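You operate a simulated robot arm through the tools that you are given. There is no shell and no other tool. Be economical: measure what you need, move in short steps, check, and stop when the job is done.

You run a simulated two-armed robot. Do the job below in one go: nothing can be reset, and whatever is moved stays where it is left.

TASK
Pick up the carton from the packing bench in front of the small totes with one hand, pass it to the other hand and put it on the back of the workbench. Set down upright: carton.

Only the result counts: the job must be done as asked and must still hold three seconds after the hand-in. Knocking over, shifting, dropping, spilling or breaking anything else fails it.

THE ROBOT
Two 7-joint arms with two-finger parallel grippers on one trunk, on a base that drives. Base frame: it is fixed to the floor where the robot stands at the start and does not move with it; the origin is under the middle of the robot, x ahead of it, y to its left, z up; the surface under the hand at the start is at about z = 860. Units: mm, degrees, N and s.
The left shoulder is at the start at [20, 113, 1222], the right one opposite. With the tool pointing down near the work surface each hand reaches from about 220 to 600 mm from the robot's upright axis, wherever it stands, measured 20 degrees to its own side. Places, roughly: back of the workbench [-700, -2500, 900]. Payload 1.57 kg a hand.
Tool frame (each hand has its own): the origin (TCP) lies between the finger pads and is the grasp point; the fingertips stand 30 mm ahead of it; z points along the fingers, y is the line along which they close. The gripper opens to 80 mm. The fingers are 17 mm wide and 12 mm thick; the gripper's body (40 by 82 mm) begins 80 mm behind the TCP.
Orientation is told as [roll, pitch, yaw] about the base's x, y, z axes, in that order, counted from this pose: with the fingers straight down and closing along the base's y, the tool's x points along the base's -x, its y along +y and its z along -z.

THE INTERFACE
- The arms move only by the tool servo_tool. It takes "left_steps", "right_steps" or both (then of equal length, played together; a hand with none holds still); each is a list of rows, each an object (a shift or turn left out is 0, a gripper value left out holds the last) with "turn": the turn, a rotation vector about the tool's x, y, z in degrees, a list of three; "delta_pos": the shift along the tool's x, y, z in mm, a list of three; "hand": the finger opening in mm, from 0 to 80. In form: [{"turn": [ax, ay, az], "delta_pos": [tx, ty, tz], "hand": hand}, ...]. A call has 1 to 8 rows; each row shifts and turns the commanded pose from where the row before left it, along the tool's axes as they then stand. A row lasts 0.2 s, in which the tool goes at most 50 mm and 8.6 degrees; a call with a longer step from one row to the next is refused whole, and so is a gripper value outside its range. Where a pose cannot be reached the arm comes as near as it can. A force on the tool above 40 N (or 10 N above the force at the start of the call, whichever is more), or a blocked arm, ends the call early, and 0.2 s more pass. Each finger travels about 45 mm/s and halts on what it meets, pressing with about 41 N; the grip force reading is that of the motor and also rises with nothing between the fingers. The clock runs only during rows and for 0.2 s after the last one: add rows that do not move to give the fingers time. The reply holds the time, the measured pose of the TCP, the force on the tool along the base axes, the opening and the grip force, in the units named above and with some noise, with the torque about the TCP (base axes, N m) and any sound that the robot's microphone picked up.
- Cameras (640 x 400 px; columns grow to the right, rows downward): "scene" is now at [82.5, 5.4, 1365.9]; the picture's right is [0.11, -0.99, 0.00], its down [-0.52, -0.06, -0.85] and it looks along [0.85, 0.10, -0.52] (base axes); focal length 279 px, centre (320, 200). "left" rides on the left gripper at [72, 7, -122] in its tool frame; the picture's right is [-0.09, 1.00, 0.00], its down [-0.84, -0.08, -0.54] and it looks along [-0.54, -0.05, 0.84] (tool axes); focal length 238 px, centre (320, 200). "right" rides on the right gripper at [72, -7, -122] in its tool frame; the picture's right is [0.09, 1.00, 0.00], its down [-0.84, 0.08, -0.54] and it looks along [-0.54, 0.05, 0.84] (tool axes); focal length 238 px, centre (320, 200). There is no depth. A picture from a camera that has moved, and an enlarged one, comes with that camera's place and axes in the base frame and with its lens. The place of the scene camera against the robot may be out by one fixed shift of up to 25 mm in any direction.
- get_image(camera): a new picture of that camera. It takes no simulated time.
- move_column(by): slides the trunk up (or, below 0, down) by that many mm; the arms and the scene camera ride with it, the base frame stays. It gives what a move gives, with no picture.
- base_move(legs): drives the robot by 1 to 6 legs, each [ahead, left, turn to the left] in mm, mm and degrees, along the robot's own axes; the way and the turn of a leg run together, so that a leg with both is an arc; at most 1500 mm and 180 degrees a leg. The arms and the cameras ride along, it lands a little off, and it stops where it bumps. It gives what a move gives.
- head_to(pan, tilt): turns the head with the scene camera to pan (to the left, within 80 degrees either way) and tilt (down, from -29 to 69), counted from straight ahead of the robot. It gives what a move gives.
- close_up(camera, box): a new picture of the part [left, top, right, bottom] of that camera's present view, enlarged. It takes no simulated time.
- finish_job(): hands the job in; it is judged then, once.

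Go step by step. Nothing tells you exact positions but the pictures and the camera data: compare them with the known pose of the tool, close in by small moves and look again before you grip or let go. The budget is 120 turns and 108 pictures, counting those below and the enlarged ones. Unless the task says otherwise, let go and move clear before handing in, and close with one line.

The tools are called after ">>>" as a command line: name --argument value ..., lists and objects as JSON in quotes. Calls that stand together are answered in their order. servo_tool: Moves the arms, as the interface text tells. Its arguments: {"type":"object","properties":{"left_steps":{"type":"array","items":{"type":"object","properties":{"turn":{"type":"array","items":{"type":"number"}},"delta_pos":{"type":"array","items":{"type":"number"}},"hand":{"type":"number"}}}},"right_steps":{"type":"array","items":{"type":"object","properties":{"turn":{"type":"array","items":{"type":"number"}},"delta_pos":{"type":"array","items":{"type":"number"}},"hand":{"type":"number"}}}}},"required":[]} The other tools are called the same way: move_column (by) slides the trunk up or down; base_move (legs) drives the base; head_to (pan, tilt) turns the head that bears the scene camera; get_image (camera) takes a picture; close_up (camera, box) takes an enlarged picture of a part of a camera's view; finish_job () hands the job in.

At the start:

```text
clock: 0.0
left_eef_pos: [480.8, 197.9, 1118.8]
left_ee_rot: [0.0, 0.0, 0.0]
left_wrist_force: [0.1, 0.7, 0.0]
left_torque: [-0.02, -0.03, -0.02]
left_width: 79.9
left_grasp_force: 0.0
right_eef_pos: [369.1, -157.5, 1130.6]
right_ee_rot: [0.0, 0.0, -0.1]
right_wrist_force: [-0.5, 0.8, -0.2]
right_torque: [0.02, 0.02, 0.0]
right_width: 80.2
right_grasp_force: 0.0
trunk travel left (down, up): [-275.0, 295.0]
robot x, y, heading: [0.1, 2.3, 0.2]
head pan, tilt: [6.5, 31.3]
```

scene: 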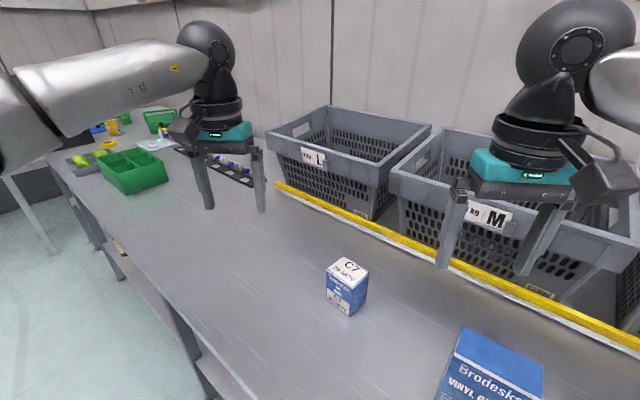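
right: 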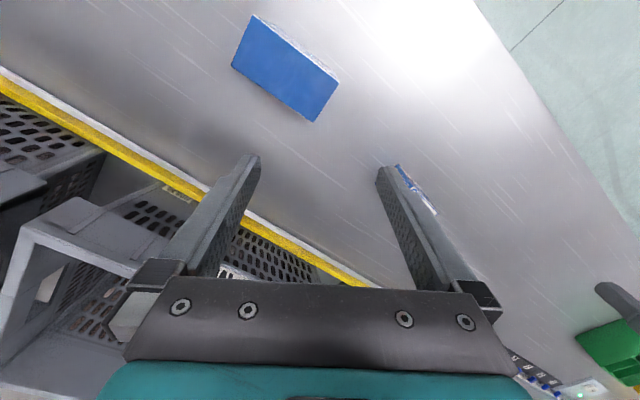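
left: 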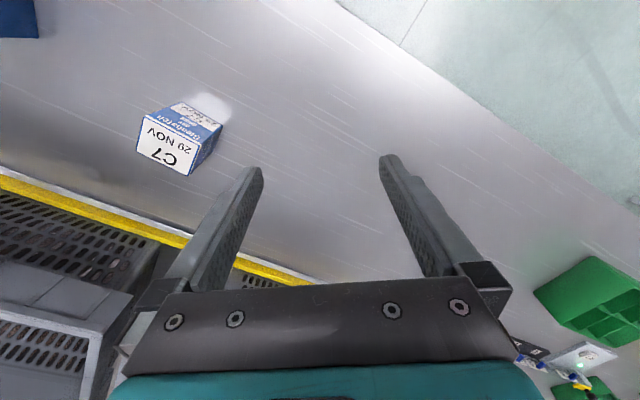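

The small C7 carton stands on the bench roughly at x 490, y -5, with a blue glove box to its right. I'll zoom in on the carton and look around before moving.

>>> close_up --camera "scene" --box '[290, 230, 410, 330]'

>>> close_up --camera "left" --box '[110, 80, 250, 190]'

>>> head_to --pan -80 --tilt 20

>>> get_image --camera "scene"

```text
4.00 times, centred on (350, 280) of scene
camera zoom: at [82.5, 5.4, 1365.9], right [0.11, -0.99, 0.0], down [-0.52, -0.06, -0.85], along [0.85, 0.1, -0.52], focal length 1115 px, centre (200, -120)
```

zoom: 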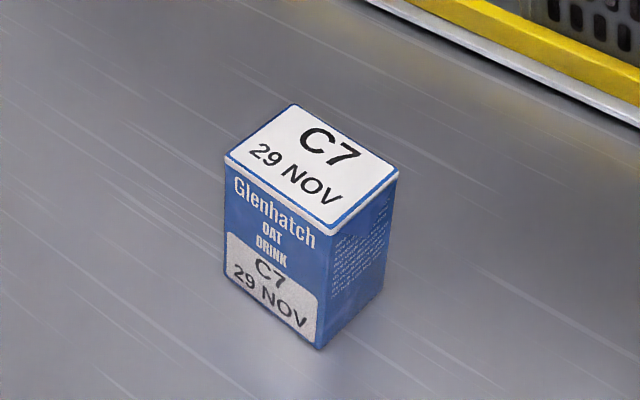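

```text
3.64 times, centred on (180, 135) of left
camera zoom: at [409.3, 203.5, 1241.5], right [0.09, 1.0, 0.0], down [0.84, -0.08, 0.54], along [0.54, -0.05, -0.84], focal length 867 px, centre (829, 436)
```

zoom: 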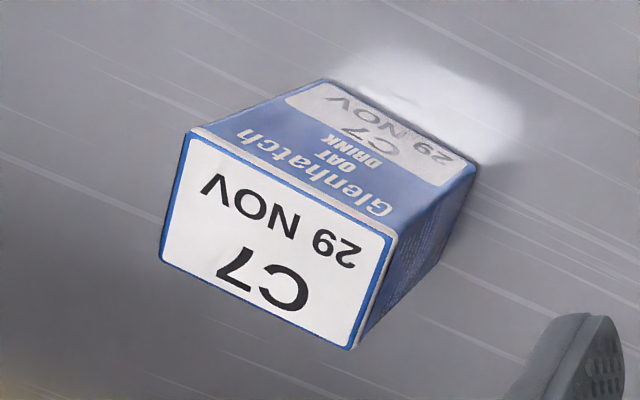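

```text
clock: 1.6
left_eef_pos: [480.4, 198.3, 1119.1]
left_ee_rot: [0.0, 0.1, 0.0]
left_wrist_force: [0.2, -0.4, 0.0]
left_torque: [-0.01, 0.04, 0.03]
left_width: 80.0
left_grasp_force: 0.1
right_eef_pos: [369.1, -156.7, 1131.0]
right_ee_rot: [0.0, -0.1, 0.1]
right_wrist_force: [-0.8, 0.7, -0.5]
right_torque: [0.03, 0.05, 0.04]
right_width: 80.2
right_grasp_force: 0.0
trunk travel left (down, up): [-275.0, 295.0]
robot x, y, heading: [0.2, -1.3, -0.0]
head pan, tilt: [-80.0, 20.0]
```

```text
102 pictures are left
camera scene: at [9.4, -96.4, 1383.9], right [-0.98, -0.17, 0.0], down [-0.06, 0.34, -0.94], along [0.16, -0.93, -0.34], focal length 279 px, centre (320, 200)
```

scene: 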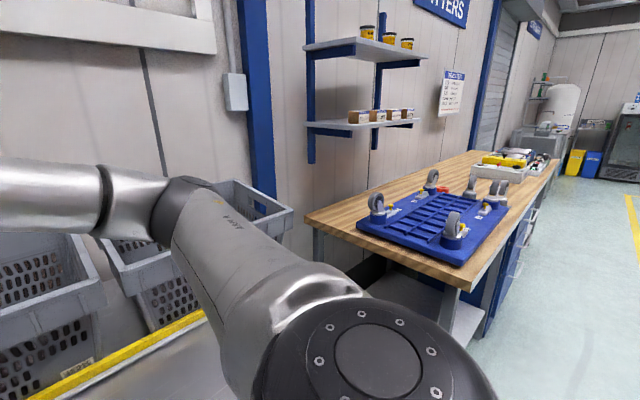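

The carton is about 68x53x85 mm, centred near (501,-3) with its long axis at about 52°. The right hand will pick it from the top with a lean, and the left hand will then take it low from the other side. First I turn the right hand and move the left one back.

>>> servo_tool --right_steps '[{"turn": [0, 0, -7.43]}, {"turn": [0, 0, -7.43]}, {"turn": [0, 0, -7.43]}, {"turn": [0, 0, -7.43]}, {"turn": [0, 0, -7.43]}, {"turn": [0, 0, -7.43]}, {"turn": [0, 0, -7.42]}]' --left_steps '[{"delta_pos": [25, 10, 0]}, {"delta_pos": [25, 10, 0]}, {"delta_pos": [25, 10, 0]}, {"delta_pos": [25, 10, 0]}, {}, {}, {}]'

>>> servo_tool --right_steps '[{"delta_pos": [-36.4, -2.3, 22]}, {"delta_pos": [-36.4, -2.3, 22]}, {"delta_pos": [-36.4, -2.3, 22]}, {"delta_pos": [-36.4, -2.3, 22]}, {"turn": [0, -8.33, 0]}, {"turn": [0, -8.33, 0]}, {"turn": [0, -8.33, 0]}, {}]'

>>> head_to --pan 0 --tilt 40

>>> get_image --camera "right"

>>> get_image --camera "scene"

```text
clock: 3.2
left_eef_pos: [380.8, 238.4, 1119.8]
left_ee_rot: [0.1, -0.1, 0.0]
left_wrist_force: [0.0, 0.1, 0.2]
left_torque: [0.01, 0.02, -0.01]
left_width: 79.9
left_grasp_force: 0.1
right_eef_pos: [370.4, -155.1, 1130.5]
right_ee_rot: [0.1, -0.1, 52.1]
right_wrist_force: [0.7, 0.0, -0.6]
right_torque: [-0.02, 0.04, 0.04]
right_width: 79.9
right_grasp_force: 0.0
trunk travel left (down, up): [-275.0, 295.0]
robot x, y, heading: [-1.5, -2.6, -0.0]
head pan, tilt: [-80.0, 20.0]
```

```text
clock: 5.0
left_eef_pos: [381.0, 238.1, 1119.9]
left_ee_rot: [0.0, 0.0, 0.0]
left_wrist_force: [0.3, -0.2, 0.3]
left_torque: [0.01, 0.01, -0.02]
left_width: 80.1
left_grasp_force: 0.1
right_eef_pos: [453.5, -62.2, 1052.8]
right_ee_rot: [0.1, -25.2, 52.0]
right_wrist_force: [0.5, -0.3, -0.2]
right_torque: [-0.03, 0.04, 0.03]
right_width: 80.1
right_grasp_force: 0.0
right hand out of reach, approached as far as the arm can: row 4
trunk travel left (down, up): [-275.0, 295.0]
robot x, y, heading: [-0.9, 4.6, 0.1]
head pan, tilt: [-80.0, 20.0]
```

```text
clock: 6.5
left_eef_pos: [381.1, 238.2, 1120.3]
left_ee_rot: [0.0, -0.1, 0.0]
left_wrist_force: [0.7, 0.7, -0.2]
left_torque: [0.02, -0.03, -0.03]
left_width: 79.9
left_grasp_force: 0.2
right_eef_pos: [452.6, -62.1, 1052.3]
right_ee_rot: [0.0, -25.0, 52.1]
right_wrist_force: [-1.1, -0.6, -0.6]
right_torque: [0.01, -0.01, 0.0]
right_width: 80.0
right_grasp_force: 0.1
trunk travel left (down, up): [-275.0, 295.0]
robot x, y, heading: [-1.2, 0.6, 0.0]
head pan, tilt: [0.0, 40.0]
```

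```text
101 pictures are left
camera right: at [386.8, -158.5, 1131.0], right [-0.84, 0.55, -0.04], down [0.27, 0.46, 0.84], along [0.48, 0.7, -0.53], focal length 238 px, centre (320, 200)
```

right: 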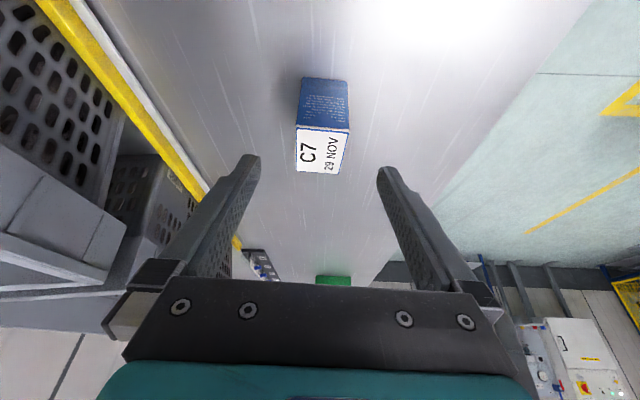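

```text
100 pictures are left
camera scene: at [78.2, -4.8, 1352.5], right [0.0, -1.0, 0.0], down [-0.64, 0.0, -0.77], along [0.77, 0.0, -0.64], focal length 279 px, centre (320, 200)
```

scene: 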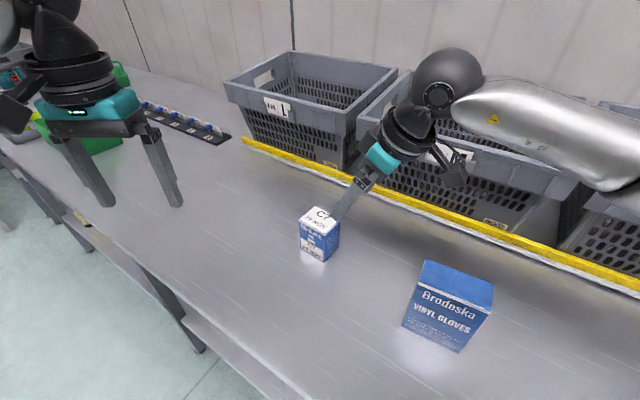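

From the right camera the carton is centred at about (500,0) and the yaw fits. I close in halfway and check.

>>> servo_tool --right_steps '[{"delta_pos": [-14.8, 0.6, 0]}, {"delta_pos": [0, 0, 30]}, {"delta_pos": [0, 0, 30]}, {}]'

>>> get_image --camera "right"

```text
clock: 7.5
left_eef_pos: [380.3, 237.3, 1119.4]
left_ee_rot: [0.0, 0.1, -0.1]
left_wrist_force: [0.6, 0.0, -0.2]
left_torque: [0.02, -0.02, -0.02]
left_width: 80.1
left_grasp_force: 0.0
right_eef_pos: [478.2, -31.2, 1003.8]
right_ee_rot: [0.1, -24.9, 51.9]
right_wrist_force: [0.5, 0.1, 0.0]
right_torque: [-0.03, -0.02, -0.01]
right_width: 80.2
right_grasp_force: 0.1
trunk travel left (down, up): [-275.0, 295.0]
robot x, y, heading: [1.2, -1.4, 0.2]
head pan, tilt: [0.0, 40.0]
```

```text
99 pictures are left
camera right: at [411.7, -127.9, 1081.8], right [-0.84, 0.55, -0.04], down [0.27, 0.46, 0.85], along [0.48, 0.7, -0.53], focal length 238 px, centre (320, 200)
```

right: 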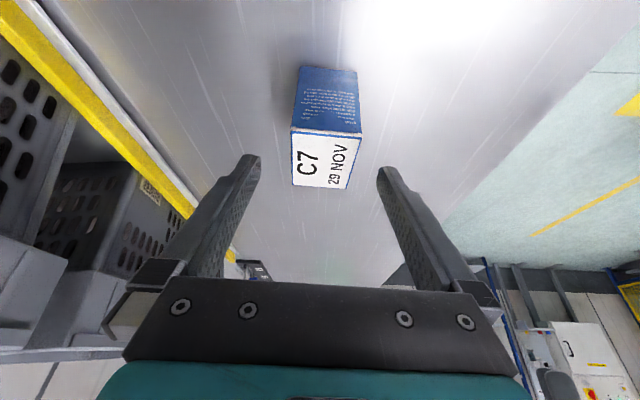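

Aligned within a couple of millimetres. I lower the fingers around the carton's top and look before closing.

>>> servo_tool --right_steps '[{"delta_pos": [1, 3, 15]}, {"delta_pos": [0, 0, 15]}, {"delta_pos": [0, 0, 14]}, {"delta_pos": [0, 0, 13]}, {}]'

>>> get_image --camera "right"

>>> close_up --camera "scene" --box '[270, 120, 430, 280]'

```text
clock: 8.7
left_eef_pos: [381.3, 237.7, 1120.2]
left_ee_rot: [-0.1, 0.0, 0.0]
left_wrist_force: [0.6, -0.3, 0.1]
left_torque: [0.0, 0.01, -0.02]
left_width: 80.0
left_grasp_force: 0.0
right_eef_pos: [488.0, -9.3, 953.0]
right_ee_rot: [0.0, -25.0, 52.0]
right_wrist_force: [-0.2, -0.9, -0.1]
right_torque: [0.02, -0.01, -0.01]
right_width: 80.0
right_grasp_force: 0.1
trunk travel left (down, up): [-275.0, 295.0]
robot x, y, heading: [1.9, 1.0, -0.1]
head pan, tilt: [0.0, 40.0]
```

```text
98 pictures are left
camera right: at [422.0, -105.8, 1031.8], right [-0.84, 0.55, -0.04], down [0.27, 0.46, 0.84], along [0.48, 0.7, -0.53], focal length 238 px, centre (320, 200)
```

right: 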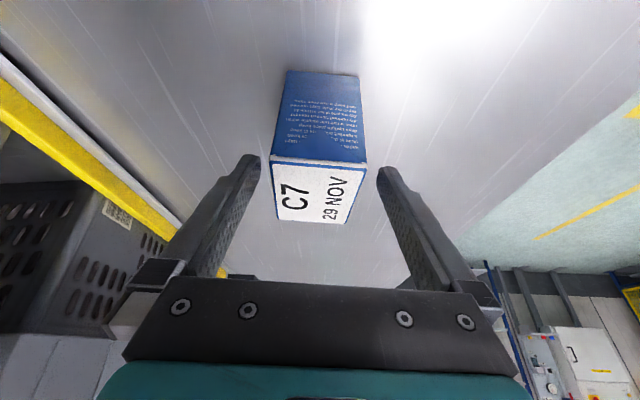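

```text
2.50 times, centred on (350, 200) of scene
camera zoom: at [78.2, -4.7, 1352.5], right [0.0, -1.0, 0.0], down [-0.64, 0.0, -0.77], along [0.77, 0.0, -0.64], focal length 697 px, centre (245, 200)
```

zoom: 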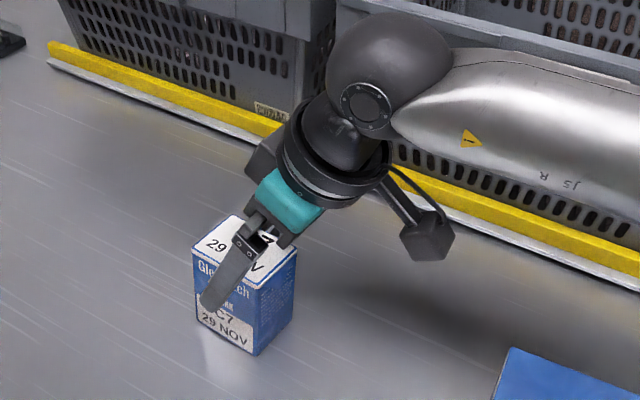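

The fingers straddle the carton's upper part, so I close on it, then lift.

>>> servo_tool --right_steps '[{"hand": 60}, {"hand": 56}, {"hand": 40}, {"hand": 40}, {"hand": 40}, {"hand": 40}]'

>>> close_up --camera "scene" --box '[270, 160, 390, 280]'

```text
clock: 10.1
left_eef_pos: [381.0, 238.1, 1120.1]
left_ee_rot: [0.0, 0.0, 0.0]
left_wrist_force: [-0.1, 0.6, -0.6]
left_torque: [0.03, 0.01, 0.04]
left_width: 80.1
left_grasp_force: 0.0
right_eef_pos: [489.3, -10.1, 953.5]
right_ee_rot: [0.0, -25.0, 51.9]
right_wrist_force: [0.2, -0.8, 0.5]
right_torque: [-0.04, -0.11, 0.02]
right_width: 54.6
right_grasp_force: 41.1
trunk travel left (down, up): [-275.0, 295.0]
robot x, y, heading: [-0.6, -0.1, 0.2]
head pan, tilt: [0.0, 40.0]
```

```text
3.33 times, centred on (330, 220) of scene
camera zoom: at [78.3, -4.8, 1352.5], right [0.0, -1.0, 0.0], down [-0.64, 0.0, -0.77], along [0.77, 0.0, -0.64], focal length 929 px, centre (287, 133)
```

zoom: 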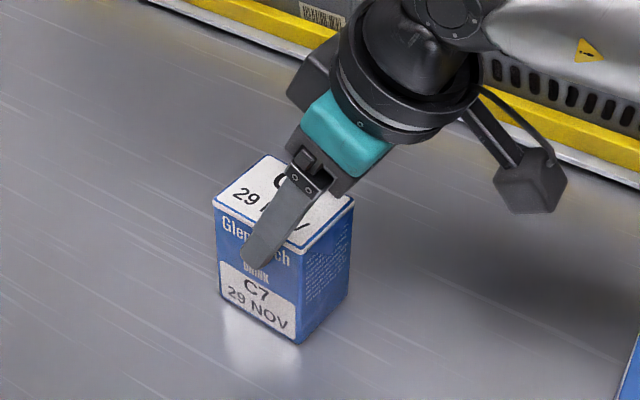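

Gripped at 54.6 mm. I lift straight up.

>>> servo_tool --right_steps '[{"delta_pos": [-4.2, 0, -9.1]}, {"delta_pos": [-8.5, 0, -18.1]}, {"delta_pos": [-12.7, 0, -27.2]}, {"delta_pos": [-12.7, 0, -27.2]}, {"delta_pos": [-12.7, 0, -27.2]}, {"delta_pos": [-12.7, 0, -27.2]}, {}]'

>>> get_image --camera "scene"

```text
clock: 11.7
left_eef_pos: [381.8, 239.3, 1119.4]
left_ee_rot: [0.0, 0.0, 0.0]
left_wrist_force: [0.6, -1.1, 0.1]
left_torque: [0.0, 0.02, 0.02]
left_width: 80.0
left_grasp_force: 0.1
right_eef_pos: [488.1, -13.9, 1104.8]
right_ee_rot: [0.1, -25.1, 51.8]
right_wrist_force: [-0.3, -0.5, -1.5]
right_torque: [-0.01, 0.02, -0.01]
right_width: 54.4
right_grasp_force: 41.4
trunk travel left (down, up): [-275.0, 295.0]
robot x, y, heading: [-0.7, 1.2, -0.1]
head pan, tilt: [0.0, 40.0]
```

```text
95 pictures are left
camera scene: at [78.5, -4.8, 1352.5], right [0.0, -1.0, 0.0], down [-0.64, 0.0, -0.77], along [0.77, 0.0, -0.64], focal length 279 px, centre (320, 200)
```

scene: 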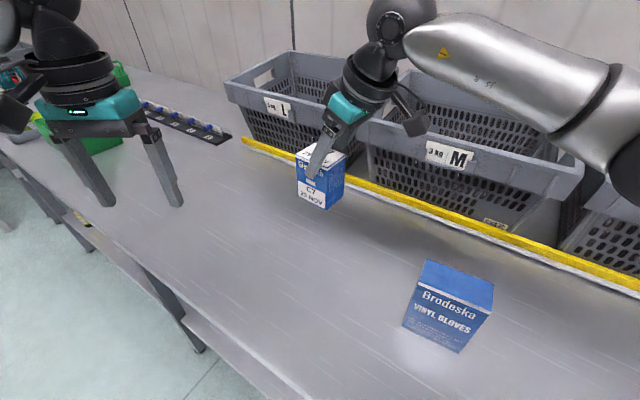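

The carton is held straight. I bring it nearer and turn it about the vertical, so that its free side faces the left hand.

>>> servo_tool --right_steps '[{"delta_pos": [8.9, 18, -11]}, {"delta_pos": [8.9, 18, -11]}, {"delta_pos": [8.9, 18, -11]}, {"delta_pos": [8.9, 18, -11]}, {}]'

>>> servo_tool --right_steps '[{"turn": [-3.17, 0, -6.8]}, {"turn": [-3.17, 0, -6.8]}, {"turn": [-3.17, 0, -6.8]}, {"turn": [-3.17, 0, -6.8]}, {"turn": [-3.17, 0, -6.8]}, {"turn": [-3.17, 0, -6.8]}, {"turn": [-3.17, 0, -6.8]}, {"turn": [-3.17, 0, -6.8]}]'

>>> get_image --camera "scene"

```text
clock: 12.9
left_eef_pos: [381.5, 238.2, 1118.9]
left_ee_rot: [0.0, 0.0, 0.0]
left_wrist_force: [-1.0, -0.4, 0.4]
left_torque: [0.01, 0.02, 0.02]
left_width: 79.8
left_grasp_force: 0.0
right_eef_pos: [401.4, -6.4, 1131.7]
right_ee_rot: [0.1, -25.1, 51.8]
right_wrist_force: [-0.1, 0.1, -2.9]
right_torque: [-0.04, 0.04, 0.01]
right_width: 54.7
right_grasp_force: 41.2
trunk travel left (down, up): [-275.0, 295.0]
robot x, y, heading: [4.0, -0.1, 0.1]
head pan, tilt: [0.0, 40.0]
```

```text
clock: 14.7
left_eef_pos: [381.1, 238.9, 1120.6]
left_ee_rot: [-0.1, 0.1, 0.0]
left_wrist_force: [0.3, 0.4, 0.4]
left_torque: [-0.02, 0.0, 0.0]
left_width: 80.0
left_grasp_force: 0.1
right_eef_pos: [400.2, -8.0, 1130.0]
right_ee_rot: [0.1, -25.0, 67.0]
right_wrist_force: [-0.4, -0.6, -2.9]
right_torque: [-0.04, 0.0, -0.01]
right_width: 54.3
right_grasp_force: 41.3
right hand out of reach, approached as far as the arm can: row 3, 4, 5, 6, 7, 8
trunk travel left (down, up): [-275.0, 295.0]
robot x, y, heading: [-1.2, -2.6, 0.3]
head pan, tilt: [0.0, 40.0]
```

```text
94 pictures are left
camera scene: at [78.4, -4.7, 1352.5], right [0.0, -1.0, 0.0], down [-0.64, 0.0, -0.77], along [0.77, 0.0, -0.64], focal length 279 px, centre (320, 200)
```

scene: 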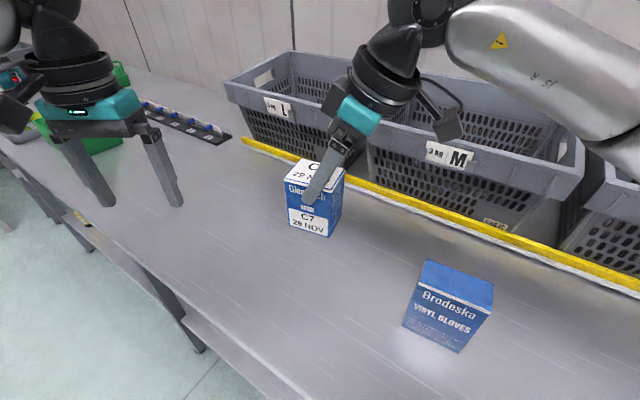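

The right wrist's turn stops at 67°, so the left hand will take the carton across its other faces instead (68 mm). I shift the carton forward a bit and orient the left hand with a 50° lean.

>>> servo_tool --right_steps '[{"turn": [2.96, 0, 6.34]}, {"delta_pos": [-10.4, -26, 13.1]}, {"delta_pos": [-10.4, -26, 13.1]}, {}]' --left_steps '[{"turn": [0, 0, 7.5]}, {"turn": [0, 0, 7.5]}, {"turn": [0, 0, 7.5]}, {"turn": [0, 0, 7.5]}]'

>>> servo_tool --left_steps '[{"turn": [0, -8.33, 0]}, {"turn": [0, -8.33, 0]}, {"turn": [0, -8.33, 0]}, {"turn": [0, -8.33, 0]}, {"turn": [0, -8.33, 0]}, {"turn": [0, -8.33, 0]}, {}]'

>>> get_image --camera "scene"

>>> get_image --camera "left"

```text
clock: 15.7
left_eef_pos: [382.0, 238.4, 1120.3]
left_ee_rot: [0.0, 0.0, -30.1]
left_wrist_force: [-0.9, -0.9, 0.1]
left_torque: [-0.02, -0.03, -0.01]
left_width: 80.1
left_grasp_force: 0.0
right_eef_pos: [450.1, -5.6, 1117.9]
right_ee_rot: [0.1, -25.0, 60.0]
right_wrist_force: [-0.7, 0.3, -3.6]
right_torque: [-0.03, 0.03, -0.02]
right_width: 54.4
right_grasp_force: 41.0
right hand out of reach, approached as far as the arm can: row 3
trunk travel left (down, up): [-275.0, 295.0]
robot x, y, heading: [1.5, 0.7, 0.1]
head pan, tilt: [0.0, 40.0]
```

```text
clock: 17.3
left_eef_pos: [379.7, 237.8, 1119.2]
left_ee_rot: [0.0, -50.0, -30.0]
left_wrist_force: [0.2, 0.9, 1.0]
left_torque: [0.0, -0.01, 0.02]
left_width: 80.1
left_grasp_force: 0.0
right_eef_pos: [450.5, -6.3, 1118.2]
right_ee_rot: [0.1, -24.9, 59.9]
right_wrist_force: [0.1, 0.2, -3.8]
right_torque: [-0.03, 0.03, 0.01]
right_width: 54.4
right_grasp_force: 41.0
trunk travel left (down, up): [-275.0, 295.0]
robot x, y, heading: [-1.7, -0.9, 0.1]
head pan, tilt: [0.0, 40.0]
```

```text
93 pictures are left
camera scene: at [78.6, -4.7, 1352.5], right [0.0, -1.0, 0.0], down [-0.64, 0.0, -0.77], along [0.77, 0.0, -0.64], focal length 279 px, centre (320, 200)
```

scene: 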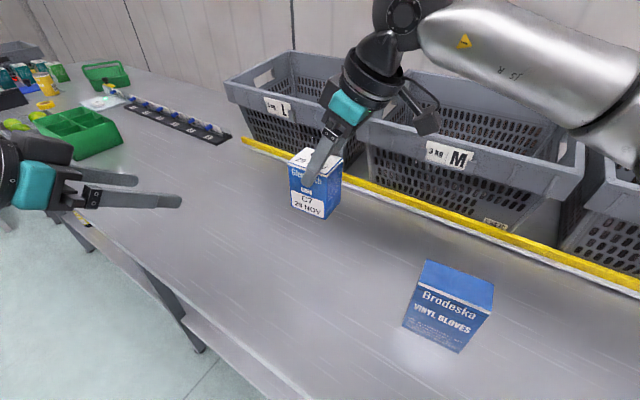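

```text
92 pictures are left
camera left: at [262.8, 312.3, 1143.3], right [0.55, 0.83, 0.07], down [0.07, -0.13, 0.99], along [0.83, -0.54, -0.13], focal length 238 px, centre (320, 200)
```

left: 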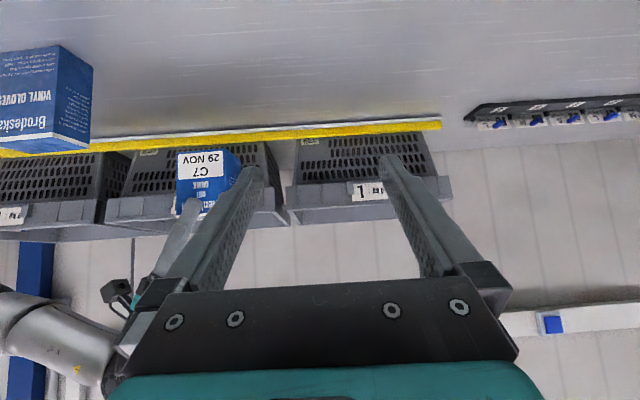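

Now I bring the left hand to a standoff lined up with the carton's lower half, about 110 mm short.

>>> servo_tool --left_steps '[{"delta_pos": [-14, -31.9, 12.6]}, {"delta_pos": [-14, -31.9, 12.6]}, {"delta_pos": [-14, -31.9, 12.6]}, {"delta_pos": [-14, -31.9, 12.6]}, {"delta_pos": [-14, -31.9, 12.6]}, {}]'

>>> get_image --camera "scene"

>>> get_image --camera "left"

```text
clock: 18.7
left_eef_pos: [385.4, 56.5, 1134.3]
left_ee_rot: [0.1, -50.0, -29.7]
left_wrist_force: [0.8, 0.5, 0.8]
left_torque: [-0.02, 0.03, -0.01]
left_width: 80.0
left_grasp_force: 0.0
left hand out of reach, approached as far as the arm can: row 4
right_eef_pos: [449.7, -5.3, 1119.1]
right_ee_rot: [0.2, -25.0, 59.9]
right_wrist_force: [0.0, -0.1, -3.0]
right_torque: [-0.05, 0.06, -0.01]
right_width: 54.2
right_grasp_force: 40.7
trunk travel left (down, up): [-275.0, 295.0]
robot x, y, heading: [-1.3, -0.4, 0.1]
head pan, tilt: [0.0, 40.0]
```

```text
91 pictures are left
camera scene: at [78.2, -4.4, 1352.5], right [0.0, -1.0, 0.0], down [-0.64, 0.0, -0.77], along [0.77, 0.0, -0.64], focal length 279 px, centre (320, 200)
```

scene: 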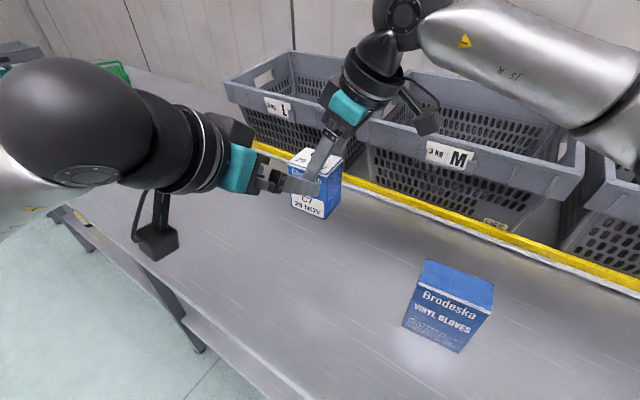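

```text
90 pictures are left
camera left: at [267.9, 131.1, 1158.1], right [0.55, 0.83, 0.07], down [0.07, -0.13, 0.99], along [0.83, -0.54, -0.13], focal length 238 px, centre (320, 200)
```

left: 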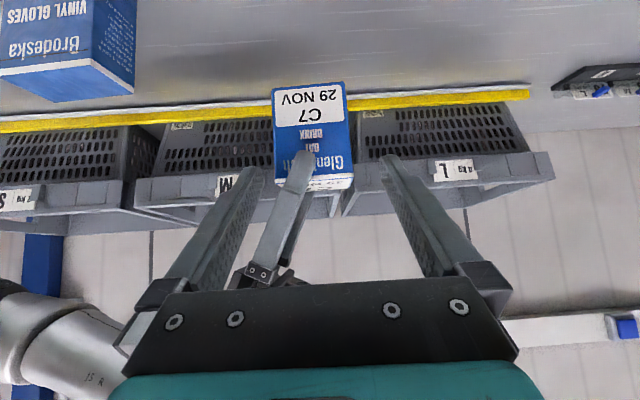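

The line-up is good apart from the carton lying about 7 mm toward the hand's -y. I correct that and advance most of the way.

>>> servo_tool --left_steps '[{"delta_pos": [3, -7, 0]}, {"delta_pos": [0, 0, 20]}, {"delta_pos": [0, 0, 20]}, {"delta_pos": [0, 0, 15]}, {}]'

>>> get_image --camera "scene"

>>> get_image --camera "left"

```text
clock: 19.9
left_eef_pos: [417.7, 27.5, 1094.0]
left_ee_rot: [0.1, -50.0, -30.0]
left_wrist_force: [-0.4, 0.0, 0.2]
left_torque: [0.04, 0.0, -0.01]
left_width: 80.0
left_grasp_force: 0.0
right_eef_pos: [449.7, -6.0, 1117.3]
right_ee_rot: [0.1, -25.0, 59.9]
right_wrist_force: [-0.3, 0.2, -2.4]
right_torque: [-0.03, 0.03, 0.04]
right_width: 54.5
right_grasp_force: 41.2
trunk travel left (down, up): [-275.0, 295.0]
robot x, y, heading: [-0.8, -1.8, 0.1]
head pan, tilt: [0.0, 40.0]
```

```text
89 pictures are left
camera scene: at [78.4, -4.7, 1352.5], right [0.0, -1.0, 0.0], down [-0.64, 0.0, -0.77], along [0.77, 0.0, -0.64], focal length 279 px, centre (320, 200)
```

scene: 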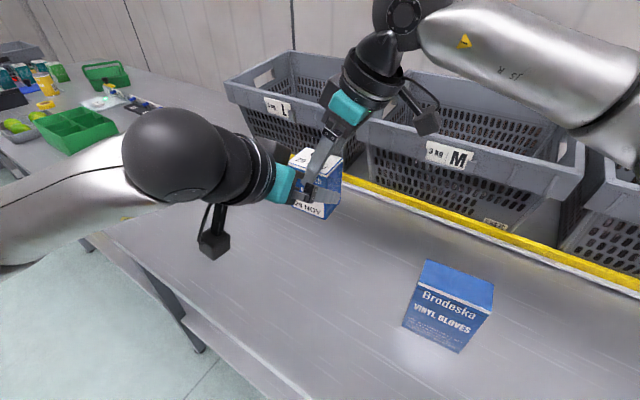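

```text
88 pictures are left
camera left: at [299.8, 101.1, 1118.6], right [0.55, 0.83, 0.07], down [0.07, -0.13, 0.99], along [0.83, -0.54, -0.13], focal length 238 px, centre (320, 200)
```

left: 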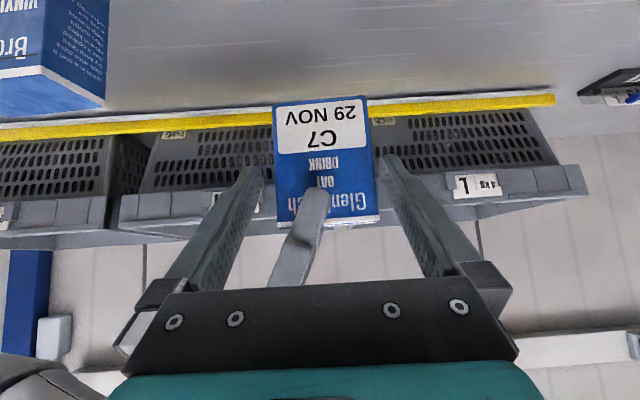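

Now centred: the carton spans columns 274-372 between the fingers. I advance in two small stages.

>>> servo_tool --left_steps '[{"delta_pos": [0, 1, 14]}, {"delta_pos": [0, 0, 12]}, {}]'

>>> get_image --camera "left"

>>> close_up --camera "scene" --box '[240, 120, 400, 240]'

```text
clock: 20.7
left_eef_pos: [435.3, 19.4, 1078.5]
left_ee_rot: [0.1, -50.0, -30.0]
left_wrist_force: [-0.1, 0.8, -0.4]
left_torque: [0.03, -0.04, 0.03]
left_width: 80.1
left_grasp_force: 0.1
right_eef_pos: [449.3, -6.3, 1118.2]
right_ee_rot: [0.1, -25.0, 60.0]
right_wrist_force: [0.0, -1.3, -3.1]
right_torque: [-0.04, 0.0, 0.03]
right_width: 54.8
right_grasp_force: 41.1
trunk travel left (down, up): [-275.0, 295.0]
robot x, y, heading: [0.1, 1.2, 0.2]
head pan, tilt: [0.0, 40.0]
```

```text
87 pictures are left
camera left: at [317.3, 92.8, 1102.6], right [0.55, 0.83, 0.07], down [0.07, -0.13, 0.99], along [0.83, -0.54, -0.13], focal length 238 px, centre (320, 200)
```

left: 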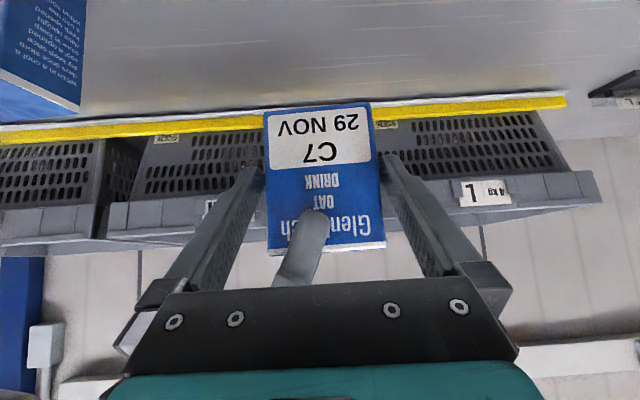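

```text
3.33 times, centred on (320, 180) of scene
camera zoom: at [78.4, -4.7, 1352.5], right [0.0, -1.0, 0.0], down [-0.64, 0.0, -0.77], along [0.77, 0.0, -0.64], focal length 929 px, centre (320, 267)
```

zoom: 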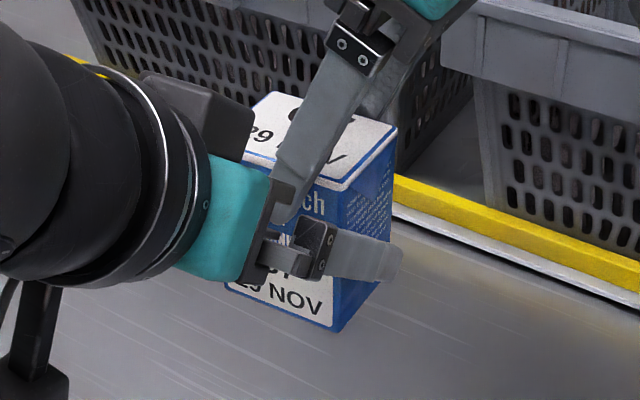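

Still centred with clearance to the right finger, so I go the last 20 mm and check again.

>>> servo_tool --left_steps '[{"delta_pos": [0, 0.5, 10]}, {"delta_pos": [0, 0, 10]}, {}]'

>>> get_image --camera "left"

>>> close_up --camera "scene" --box '[240, 120, 400, 240]'

```text
clock: 21.5
left_eef_pos: [449.8, 10.9, 1065.9]
left_ee_rot: [0.0, -50.1, -30.0]
left_wrist_force: [0.4, 0.2, 0.2]
left_torque: [0.01, 0.0, 0.0]
left_width: 80.1
left_grasp_force: 0.0
right_eef_pos: [449.9, -5.6, 1120.0]
right_ee_rot: [0.1, -25.1, 59.9]
right_wrist_force: [-0.5, -0.7, -2.9]
right_torque: [-0.06, 0.07, 0.0]
right_width: 54.6
right_grasp_force: 40.5
trunk travel left (down, up): [-275.0, 295.0]
robot x, y, heading: [-1.0, -2.2, 0.2]
head pan, tilt: [0.0, 40.0]
```

```text
85 pictures are left
camera left: at [332.7, 85.1, 1090.8], right [0.55, 0.83, 0.07], down [0.07, -0.13, 0.99], along [0.83, -0.54, -0.13], focal length 238 px, centre (320, 200)
```

left: 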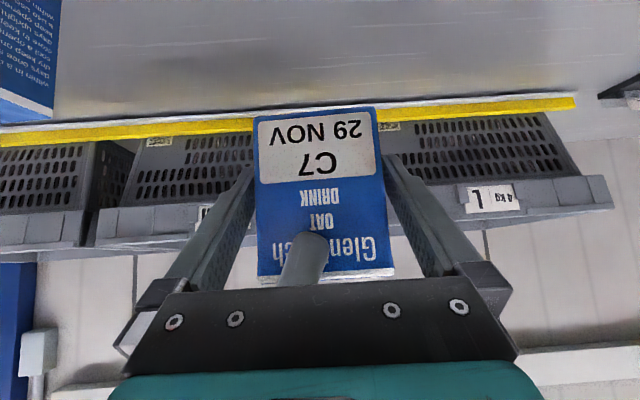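

```text
3.33 times, centred on (320, 180) of scene
camera zoom: at [78.4, -4.6, 1352.5], right [0.0, -1.0, 0.0], down [-0.64, 0.0, -0.77], along [0.77, 0.0, -0.64], focal length 929 px, centre (320, 267)
```

zoom: 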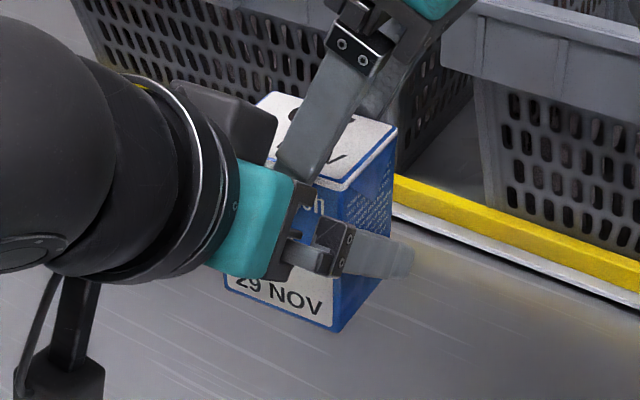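

Centred. I close the left hand on the carton.

>>> servo_tool --left_steps '[{"hand": 72}, {"hand": 68}, {"hand": 55}, {"hand": 55}, {"hand": 55}, {"hand": 55}]'

>>> get_image --camera "left"

```text
clock: 22.9
left_eef_pos: [449.4, 10.7, 1067.1]
left_ee_rot: [0.0, -50.0, -30.0]
left_wrist_force: [1.4, 1.1, -0.3]
left_torque: [-0.09, 0.12, -0.13]
left_width: 70.0
left_grasp_force: 41.2
right_eef_pos: [449.4, -6.5, 1118.4]
right_ee_rot: [0.0, -25.0, 59.9]
right_wrist_force: [-1.6, 0.7, -2.3]
right_torque: [0.02, -0.01, 0.15]
right_width: 54.6
right_grasp_force: 41.6
trunk travel left (down, up): [-275.0, 295.0]
robot x, y, heading: [-3.7, -2.1, -0.1]
head pan, tilt: [0.0, 40.0]
```

```text
83 pictures are left
camera left: at [332.6, 85.2, 1090.9], right [0.55, 0.83, 0.07], down [0.07, -0.13, 0.99], along [0.83, -0.54, -0.13], focal length 238 px, centre (320, 200)
```

left: 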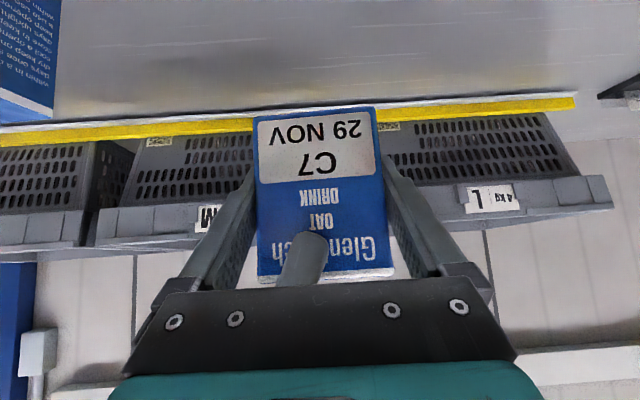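

Both hands hold it (70 mm). I open the right hand a little and withdraw it along its own axis.

>>> servo_tool --right_steps '[{"hand": 60}, {"hand": 65}, {"hand": 65}, {"delta_pos": [0, 0, -12]}, {"delta_pos": [0, 0, -20]}, {"delta_pos": [0, 0, -25]}, {"delta_pos": [0, 0, -30]}, {}]'

>>> get_image --camera "scene"

>>> get_image --camera "left"

```text
clock: 24.7
left_eef_pos: [448.8, 11.0, 1067.0]
left_ee_rot: [0.0, -50.1, -29.9]
left_wrist_force: [-0.4, 0.1, -1.0]
left_torque: [0.01, 0.01, 0.02]
left_width: 69.5
left_grasp_force: 40.6
right_eef_pos: [433.6, -41.6, 1162.4]
right_ee_rot: [-0.6, -24.0, 59.1]
right_wrist_force: [-0.7, 0.2, -0.5]
right_torque: [-0.05, -0.01, 0.02]
right_width: 65.2
right_grasp_force: 0.1
right hand out of reach, approached as far as the arm can: row 5, 6, 7
trunk travel left (down, up): [-275.0, 295.0]
robot x, y, heading: [-1.9, 2.8, -0.3]
head pan, tilt: [0.0, 40.0]
```

```text
82 pictures are left
camera scene: at [78.4, -4.6, 1352.5], right [0.0, -1.0, 0.0], down [-0.64, 0.0, -0.77], along [0.77, 0.0, -0.64], focal length 279 px, centre (320, 200)
```

scene: 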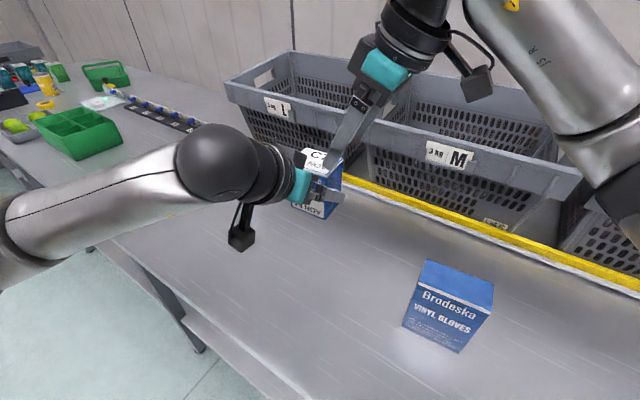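

```text
81 pictures are left
camera left: at [332.6, 85.3, 1090.8], right [0.55, 0.83, 0.07], down [0.07, -0.13, 0.99], along [0.83, -0.54, -0.13], focal length 238 px, centre (320, 200)
```

left: 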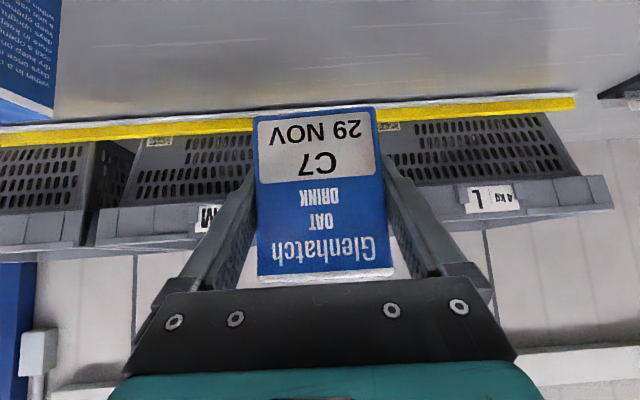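

The left hand alone holds the carton, and the right hand is clear above it. I swing the right hand away and back to a neutral pose.

>>> servo_tool --right_steps '[{"delta_pos": [26, -16.5, -12]}, {"delta_pos": [26, -16.5, -12]}, {"delta_pos": [26, -16.5, -12]}, {"turn": [0, 8.3, 0]}, {"turn": [0, 8.3, 0]}, {"turn": [0, 7.4, 0]}, {}]'

>>> servo_tool --right_steps '[{"turn": [0, 0, 8.4]}, {"turn": [0, 0, 8.4]}, {"turn": [0, 0, 8.4]}, {"turn": [0, 0, 8.4]}, {"turn": [0, 0, 8.4]}, {"turn": [0, 0, 8.4]}, {"turn": [0, 0, 8.4]}, {}]'

>>> head_to --pan -80 --tilt 30

>>> get_image --camera "scene"

```text
clock: 26.3
left_eef_pos: [449.3, 9.8, 1067.0]
left_ee_rot: [0.0, -50.0, -29.9]
left_wrist_force: [0.5, 0.4, -0.2]
left_torque: [0.02, 0.02, -0.01]
left_width: 69.8
left_grasp_force: 40.6
right_eef_pos: [434.9, -66.2, 1151.8]
right_ee_rot: [-1.4, -4.5, 55.8]
right_wrist_force: [-0.4, 0.5, -0.4]
right_torque: [-0.01, 0.0, -0.01]
right_width: 65.1
right_grasp_force: 0.1
right hand out of reach, approached as far as the arm can: row 1, 2, 3, 6
trunk travel left (down, up): [-275.0, 295.0]
robot x, y, heading: [2.7, 2.2, 0.1]
head pan, tilt: [0.0, 40.0]
```

```text
clock: 28.1
left_eef_pos: [450.7, 11.4, 1066.3]
left_ee_rot: [0.0, -50.0, -29.9]
left_wrist_force: [1.1, 0.1, -0.7]
left_torque: [0.01, 0.04, 0.04]
left_width: 69.8
left_grasp_force: 41.1
right_eef_pos: [435.7, -64.1, 1150.6]
right_ee_rot: [3.3, -3.6, -3.3]
right_wrist_force: [-0.8, 0.0, -0.7]
right_torque: [-0.01, 0.01, 0.02]
right_width: 65.0
right_grasp_force: 0.1
trunk travel left (down, up): [-275.0, 295.0]
robot x, y, heading: [-1.6, 0.1, 0.1]
head pan, tilt: [0.0, 40.0]
```

```text
clock: 29.7
left_eef_pos: [450.4, 10.7, 1066.8]
left_ee_rot: [0.0, -50.1, -30.0]
left_wrist_force: [1.4, -0.3, 0.1]
left_torque: [0.01, 0.08, 0.0]
left_width: 69.7
left_grasp_force: 41.3
right_eef_pos: [435.8, -65.7, 1152.8]
right_ee_rot: [3.2, -3.6, -3.1]
right_wrist_force: [-0.4, -0.3, -0.2]
right_torque: [-0.02, -0.01, -0.02]
right_width: 65.1
right_grasp_force: 0.1
trunk travel left (down, up): [-275.0, 295.0]
robot x, y, heading: [-1.5, 2.5, 0.1]
head pan, tilt: [-80.0, 30.0]
```

```text
80 pictures are left
camera scene: at [9.2, -93.8, 1367.9], right [-0.98, -0.17, 0.0], down [-0.09, 0.49, -0.87], along [0.15, -0.85, -0.5], focal length 279 px, centre (320, 200)
```

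scene: 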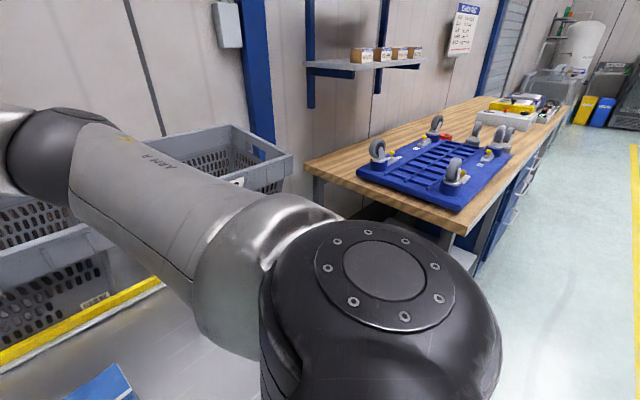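

The left hand holds the carton well. The workbench runs along the same wall at about -34° to the robot, so I tuck the right hand, back off from the bench, and turn to face the wall.

>>> servo_tool --right_steps '[{"delta_pos": [25, -32, 0]}, {"delta_pos": [25, -32, 0]}, {"delta_pos": [25, -32, 0]}, {"delta_pos": [25, -32, 0]}, {}]'

>>> base_move --legs '[[-333, 221, 0], [0, 0, -34]]'

>>> get_image --camera "scene"

>>> get_image --camera "left"

```text
clock: 30.9
left_eef_pos: [450.6, 10.4, 1066.5]
left_ee_rot: [0.0, -50.0, -29.9]
left_wrist_force: [0.5, 0.3, -0.5]
left_torque: [-0.03, 0.02, 0.02]
left_width: 69.7
left_grasp_force: 40.8
right_eef_pos: [329.2, -188.6, 1138.4]
right_ee_rot: [3.2, -3.5, -3.2]
right_wrist_force: [0.1, -0.4, -0.2]
right_torque: [-0.01, 0.01, -0.04]
right_width: 65.0
right_grasp_force: 0.0
trunk travel left (down, up): [-275.0, 295.0]
robot x, y, heading: [1.0, 5.2, 0.0]
head pan, tilt: [-80.0, 30.0]
```

```text
clock: 35.0
left_eef_pos: [49.9, -32.3, 1066.2]
left_ee_rot: [0.0, -50.0, -65.8]
left_wrist_force: [-0.2, -0.2, -1.0]
left_torque: [0.02, -0.01, 0.01]
left_width: 69.5
left_grasp_force: 41.1
right_eef_pos: [-164.4, -122.4, 1138.4]
right_ee_rot: [3.1, -3.7, -39.0]
right_wrist_force: [0.3, 0.0, 0.0]
right_torque: [0.0, 0.0, -0.02]
right_width: 64.7
right_grasp_force: 0.0
trunk travel left (down, up): [-275.0, 295.0]
robot x, y, heading: [-323.3, 220.2, -35.9]
head pan, tilt: [-80.0, 30.0]
```

```text
79 pictures are left
camera scene: at [-368.7, 130.0, 1367.9], right [-0.9, 0.44, 0.0], down [0.22, 0.45, -0.87], along [-0.38, -0.78, -0.5], focal length 279 px, centre (320, 200)
```

scene: 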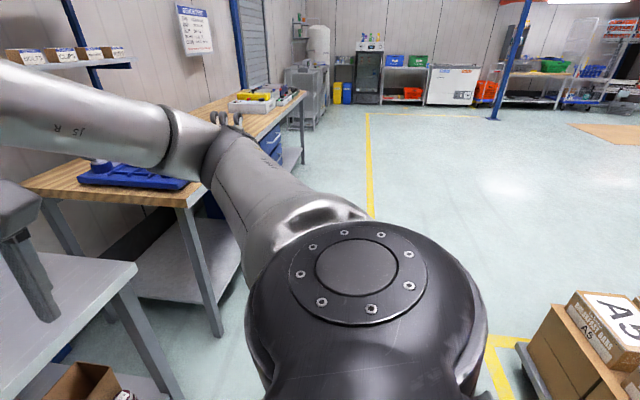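

```text
78 pictures are left
camera left: at [-0.4, 96.7, 1090.9], right [0.93, 0.35, 0.07], down [-0.02, -0.14, 0.99], along [0.36, -0.92, -0.13], focal length 238 px, centre (320, 200)
```

left: 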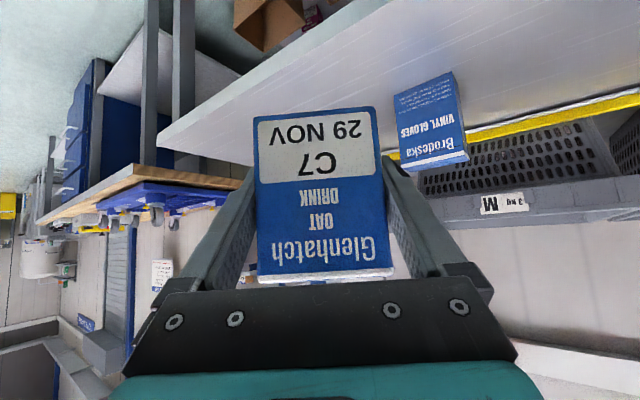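

The path to the right along the benches looks free, with the pallet well behind me. I slide right 1200 mm and look.

>>> base_move --legs '[[0, -1200, 0]]'

>>> head_to --pan -50 --tilt 30

>>> get_image --camera "scene"

```text
clock: 41.2
left_eef_pos: [-662.8, -1036.6, 1066.6]
left_ee_rot: [0.0, -49.9, -64.9]
left_wrist_force: [0.7, -0.2, -0.3]
left_torque: [0.03, 0.01, -0.03]
left_width: 69.7
left_grasp_force: 40.7
right_eef_pos: [-877.5, -1128.4, 1137.5]
right_ee_rot: [3.2, -3.6, -38.2]
right_wrist_force: [0.2, 0.9, -0.5]
right_torque: [0.02, -0.01, -0.01]
right_width: 65.4
right_grasp_force: 0.1
trunk travel left (down, up): [-275.0, 295.0]
robot x, y, heading: [-1038.8, -788.2, -34.9]
head pan, tilt: [-80.0, 30.0]
```

```text
clock: 42.2
left_eef_pos: [-664.3, -1035.4, 1066.5]
left_ee_rot: [0.0, -49.9, -64.9]
left_wrist_force: [-1.0, 0.6, 0.8]
left_torque: [0.02, 0.0, -0.02]
left_width: 69.8
left_grasp_force: 40.9
right_eef_pos: [-878.4, -1127.3, 1140.5]
right_ee_rot: [3.1, -3.6, -38.3]
right_wrist_force: [-0.6, 0.2, -0.3]
right_torque: [-0.01, 0.0, 0.02]
right_width: 65.1
right_grasp_force: 0.0
trunk travel left (down, up): [-275.0, 295.0]
robot x, y, heading: [-1039.8, -785.3, -35.0]
head pan, tilt: [-50.0, 30.0]
```

```text
77 pictures are left
camera scene: at [-1039.0, -886.4, 1367.9], right [-1.0, -0.08, 0.0], down [-0.04, 0.5, -0.87], along [0.07, -0.86, -0.5], focal length 279 px, centre (320, 200)
```

scene: 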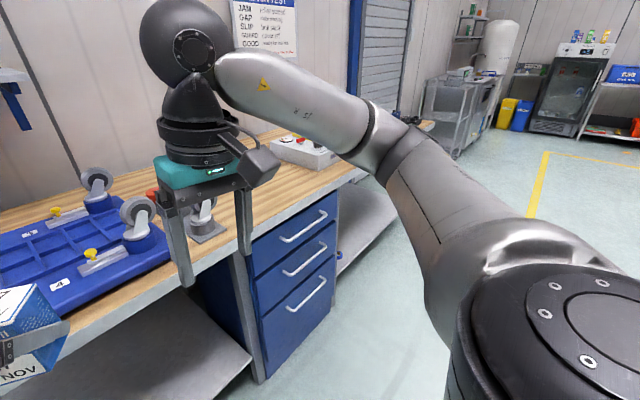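

The workbench front edge is about 600 mm ahead and parallel. I slide on to stand opposite the target and look at the bench top.

>>> base_move --legs '[[0, -1180, 0]]'

>>> head_to --pan 0 --tilt 22

>>> get_image --camera "scene"

```text
clock: 48.5
left_eef_pos: [-1364.7, -2053.6, 1066.3]
left_ee_rot: [0.0, -50.0, -63.9]
left_wrist_force: [-0.5, -0.6, -1.1]
left_torque: [0.04, 0.02, -0.01]
left_width: 69.6
left_grasp_force: 41.0
right_eef_pos: [-1575.9, -2151.0, 1138.1]
right_ee_rot: [3.2, -3.5, -37.0]
right_wrist_force: [0.8, -0.1, -0.1]
right_torque: [-0.03, 0.04, 0.02]
right_width: 65.1
right_grasp_force: 0.1
trunk travel left (down, up): [-275.0, 295.0]
robot x, y, heading: [-1747.7, -1808.9, -34.1]
head pan, tilt: [-50.0, 30.0]
```

```text
clock: 49.7
left_eef_pos: [-1363.2, -2052.8, 1065.7]
left_ee_rot: [-0.1, -49.9, -63.9]
left_wrist_force: [-0.3, 0.5, 0.6]
left_torque: [0.01, 0.03, 0.03]
left_width: 69.6
left_grasp_force: 40.9
right_eef_pos: [-1576.3, -2150.0, 1138.4]
right_ee_rot: [3.2, -3.6, -37.1]
right_wrist_force: [0.3, -0.2, 0.5]
right_torque: [0.0, -0.01, 0.0]
right_width: 65.1
right_grasp_force: 0.0
trunk travel left (down, up): [-275.0, 295.0]
robot x, y, heading: [-1742.0, -1812.9, -33.9]
head pan, tilt: [0.0, 22.0]
```

```text
76 pictures are left
camera scene: at [-1674.6, -1873.7, 1380.7], right [-0.56, -0.83, 0.0], down [-0.31, 0.21, -0.93], along [0.77, -0.52, -0.37], focal length 279 px, centre (320, 200)
```

scene: 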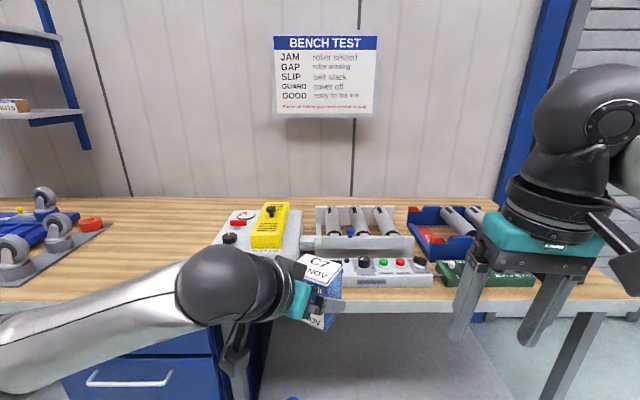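

The named spot projects to about pixel (314,203), at the rear near the wall between the yellow test box and the roller frame. I zoom in there.

>>> close_up --camera "scene" --box '[200, 170, 450, 300]'

>>> close_up --camera "scene" --box '[30, 170, 280, 300]'

```text
2.56 times, centred on (325, 235) of scene
camera zoom: at [-1674.6, -1873.7, 1380.7], right [-0.56, -0.83, 0.0], down [-0.31, 0.21, -0.93], along [0.77, -0.52, -0.37], focal length 714 px, centre (307, 110)
```

zoom: 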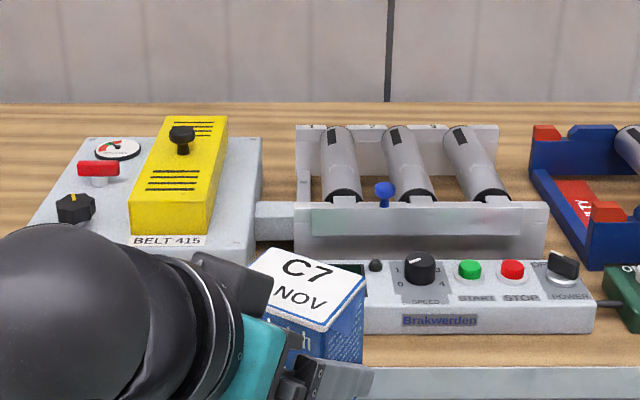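

```text
2.56 times, centred on (155, 235) of scene
camera zoom: at [-1674.6, -1873.7, 1380.7], right [-0.56, -0.83, 0.0], down [-0.31, 0.21, -0.93], along [0.77, -0.52, -0.37], focal length 714 px, centre (742, 110)
```

zoom: 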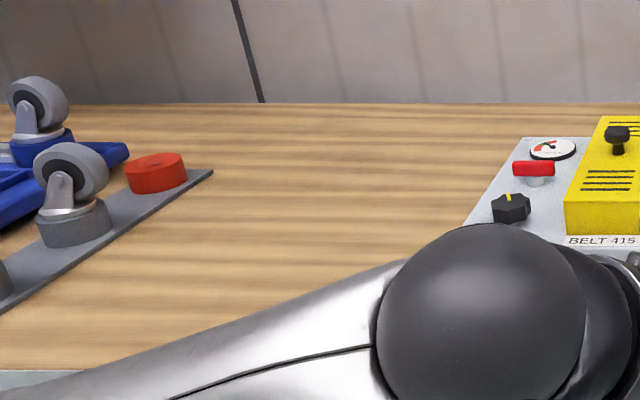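

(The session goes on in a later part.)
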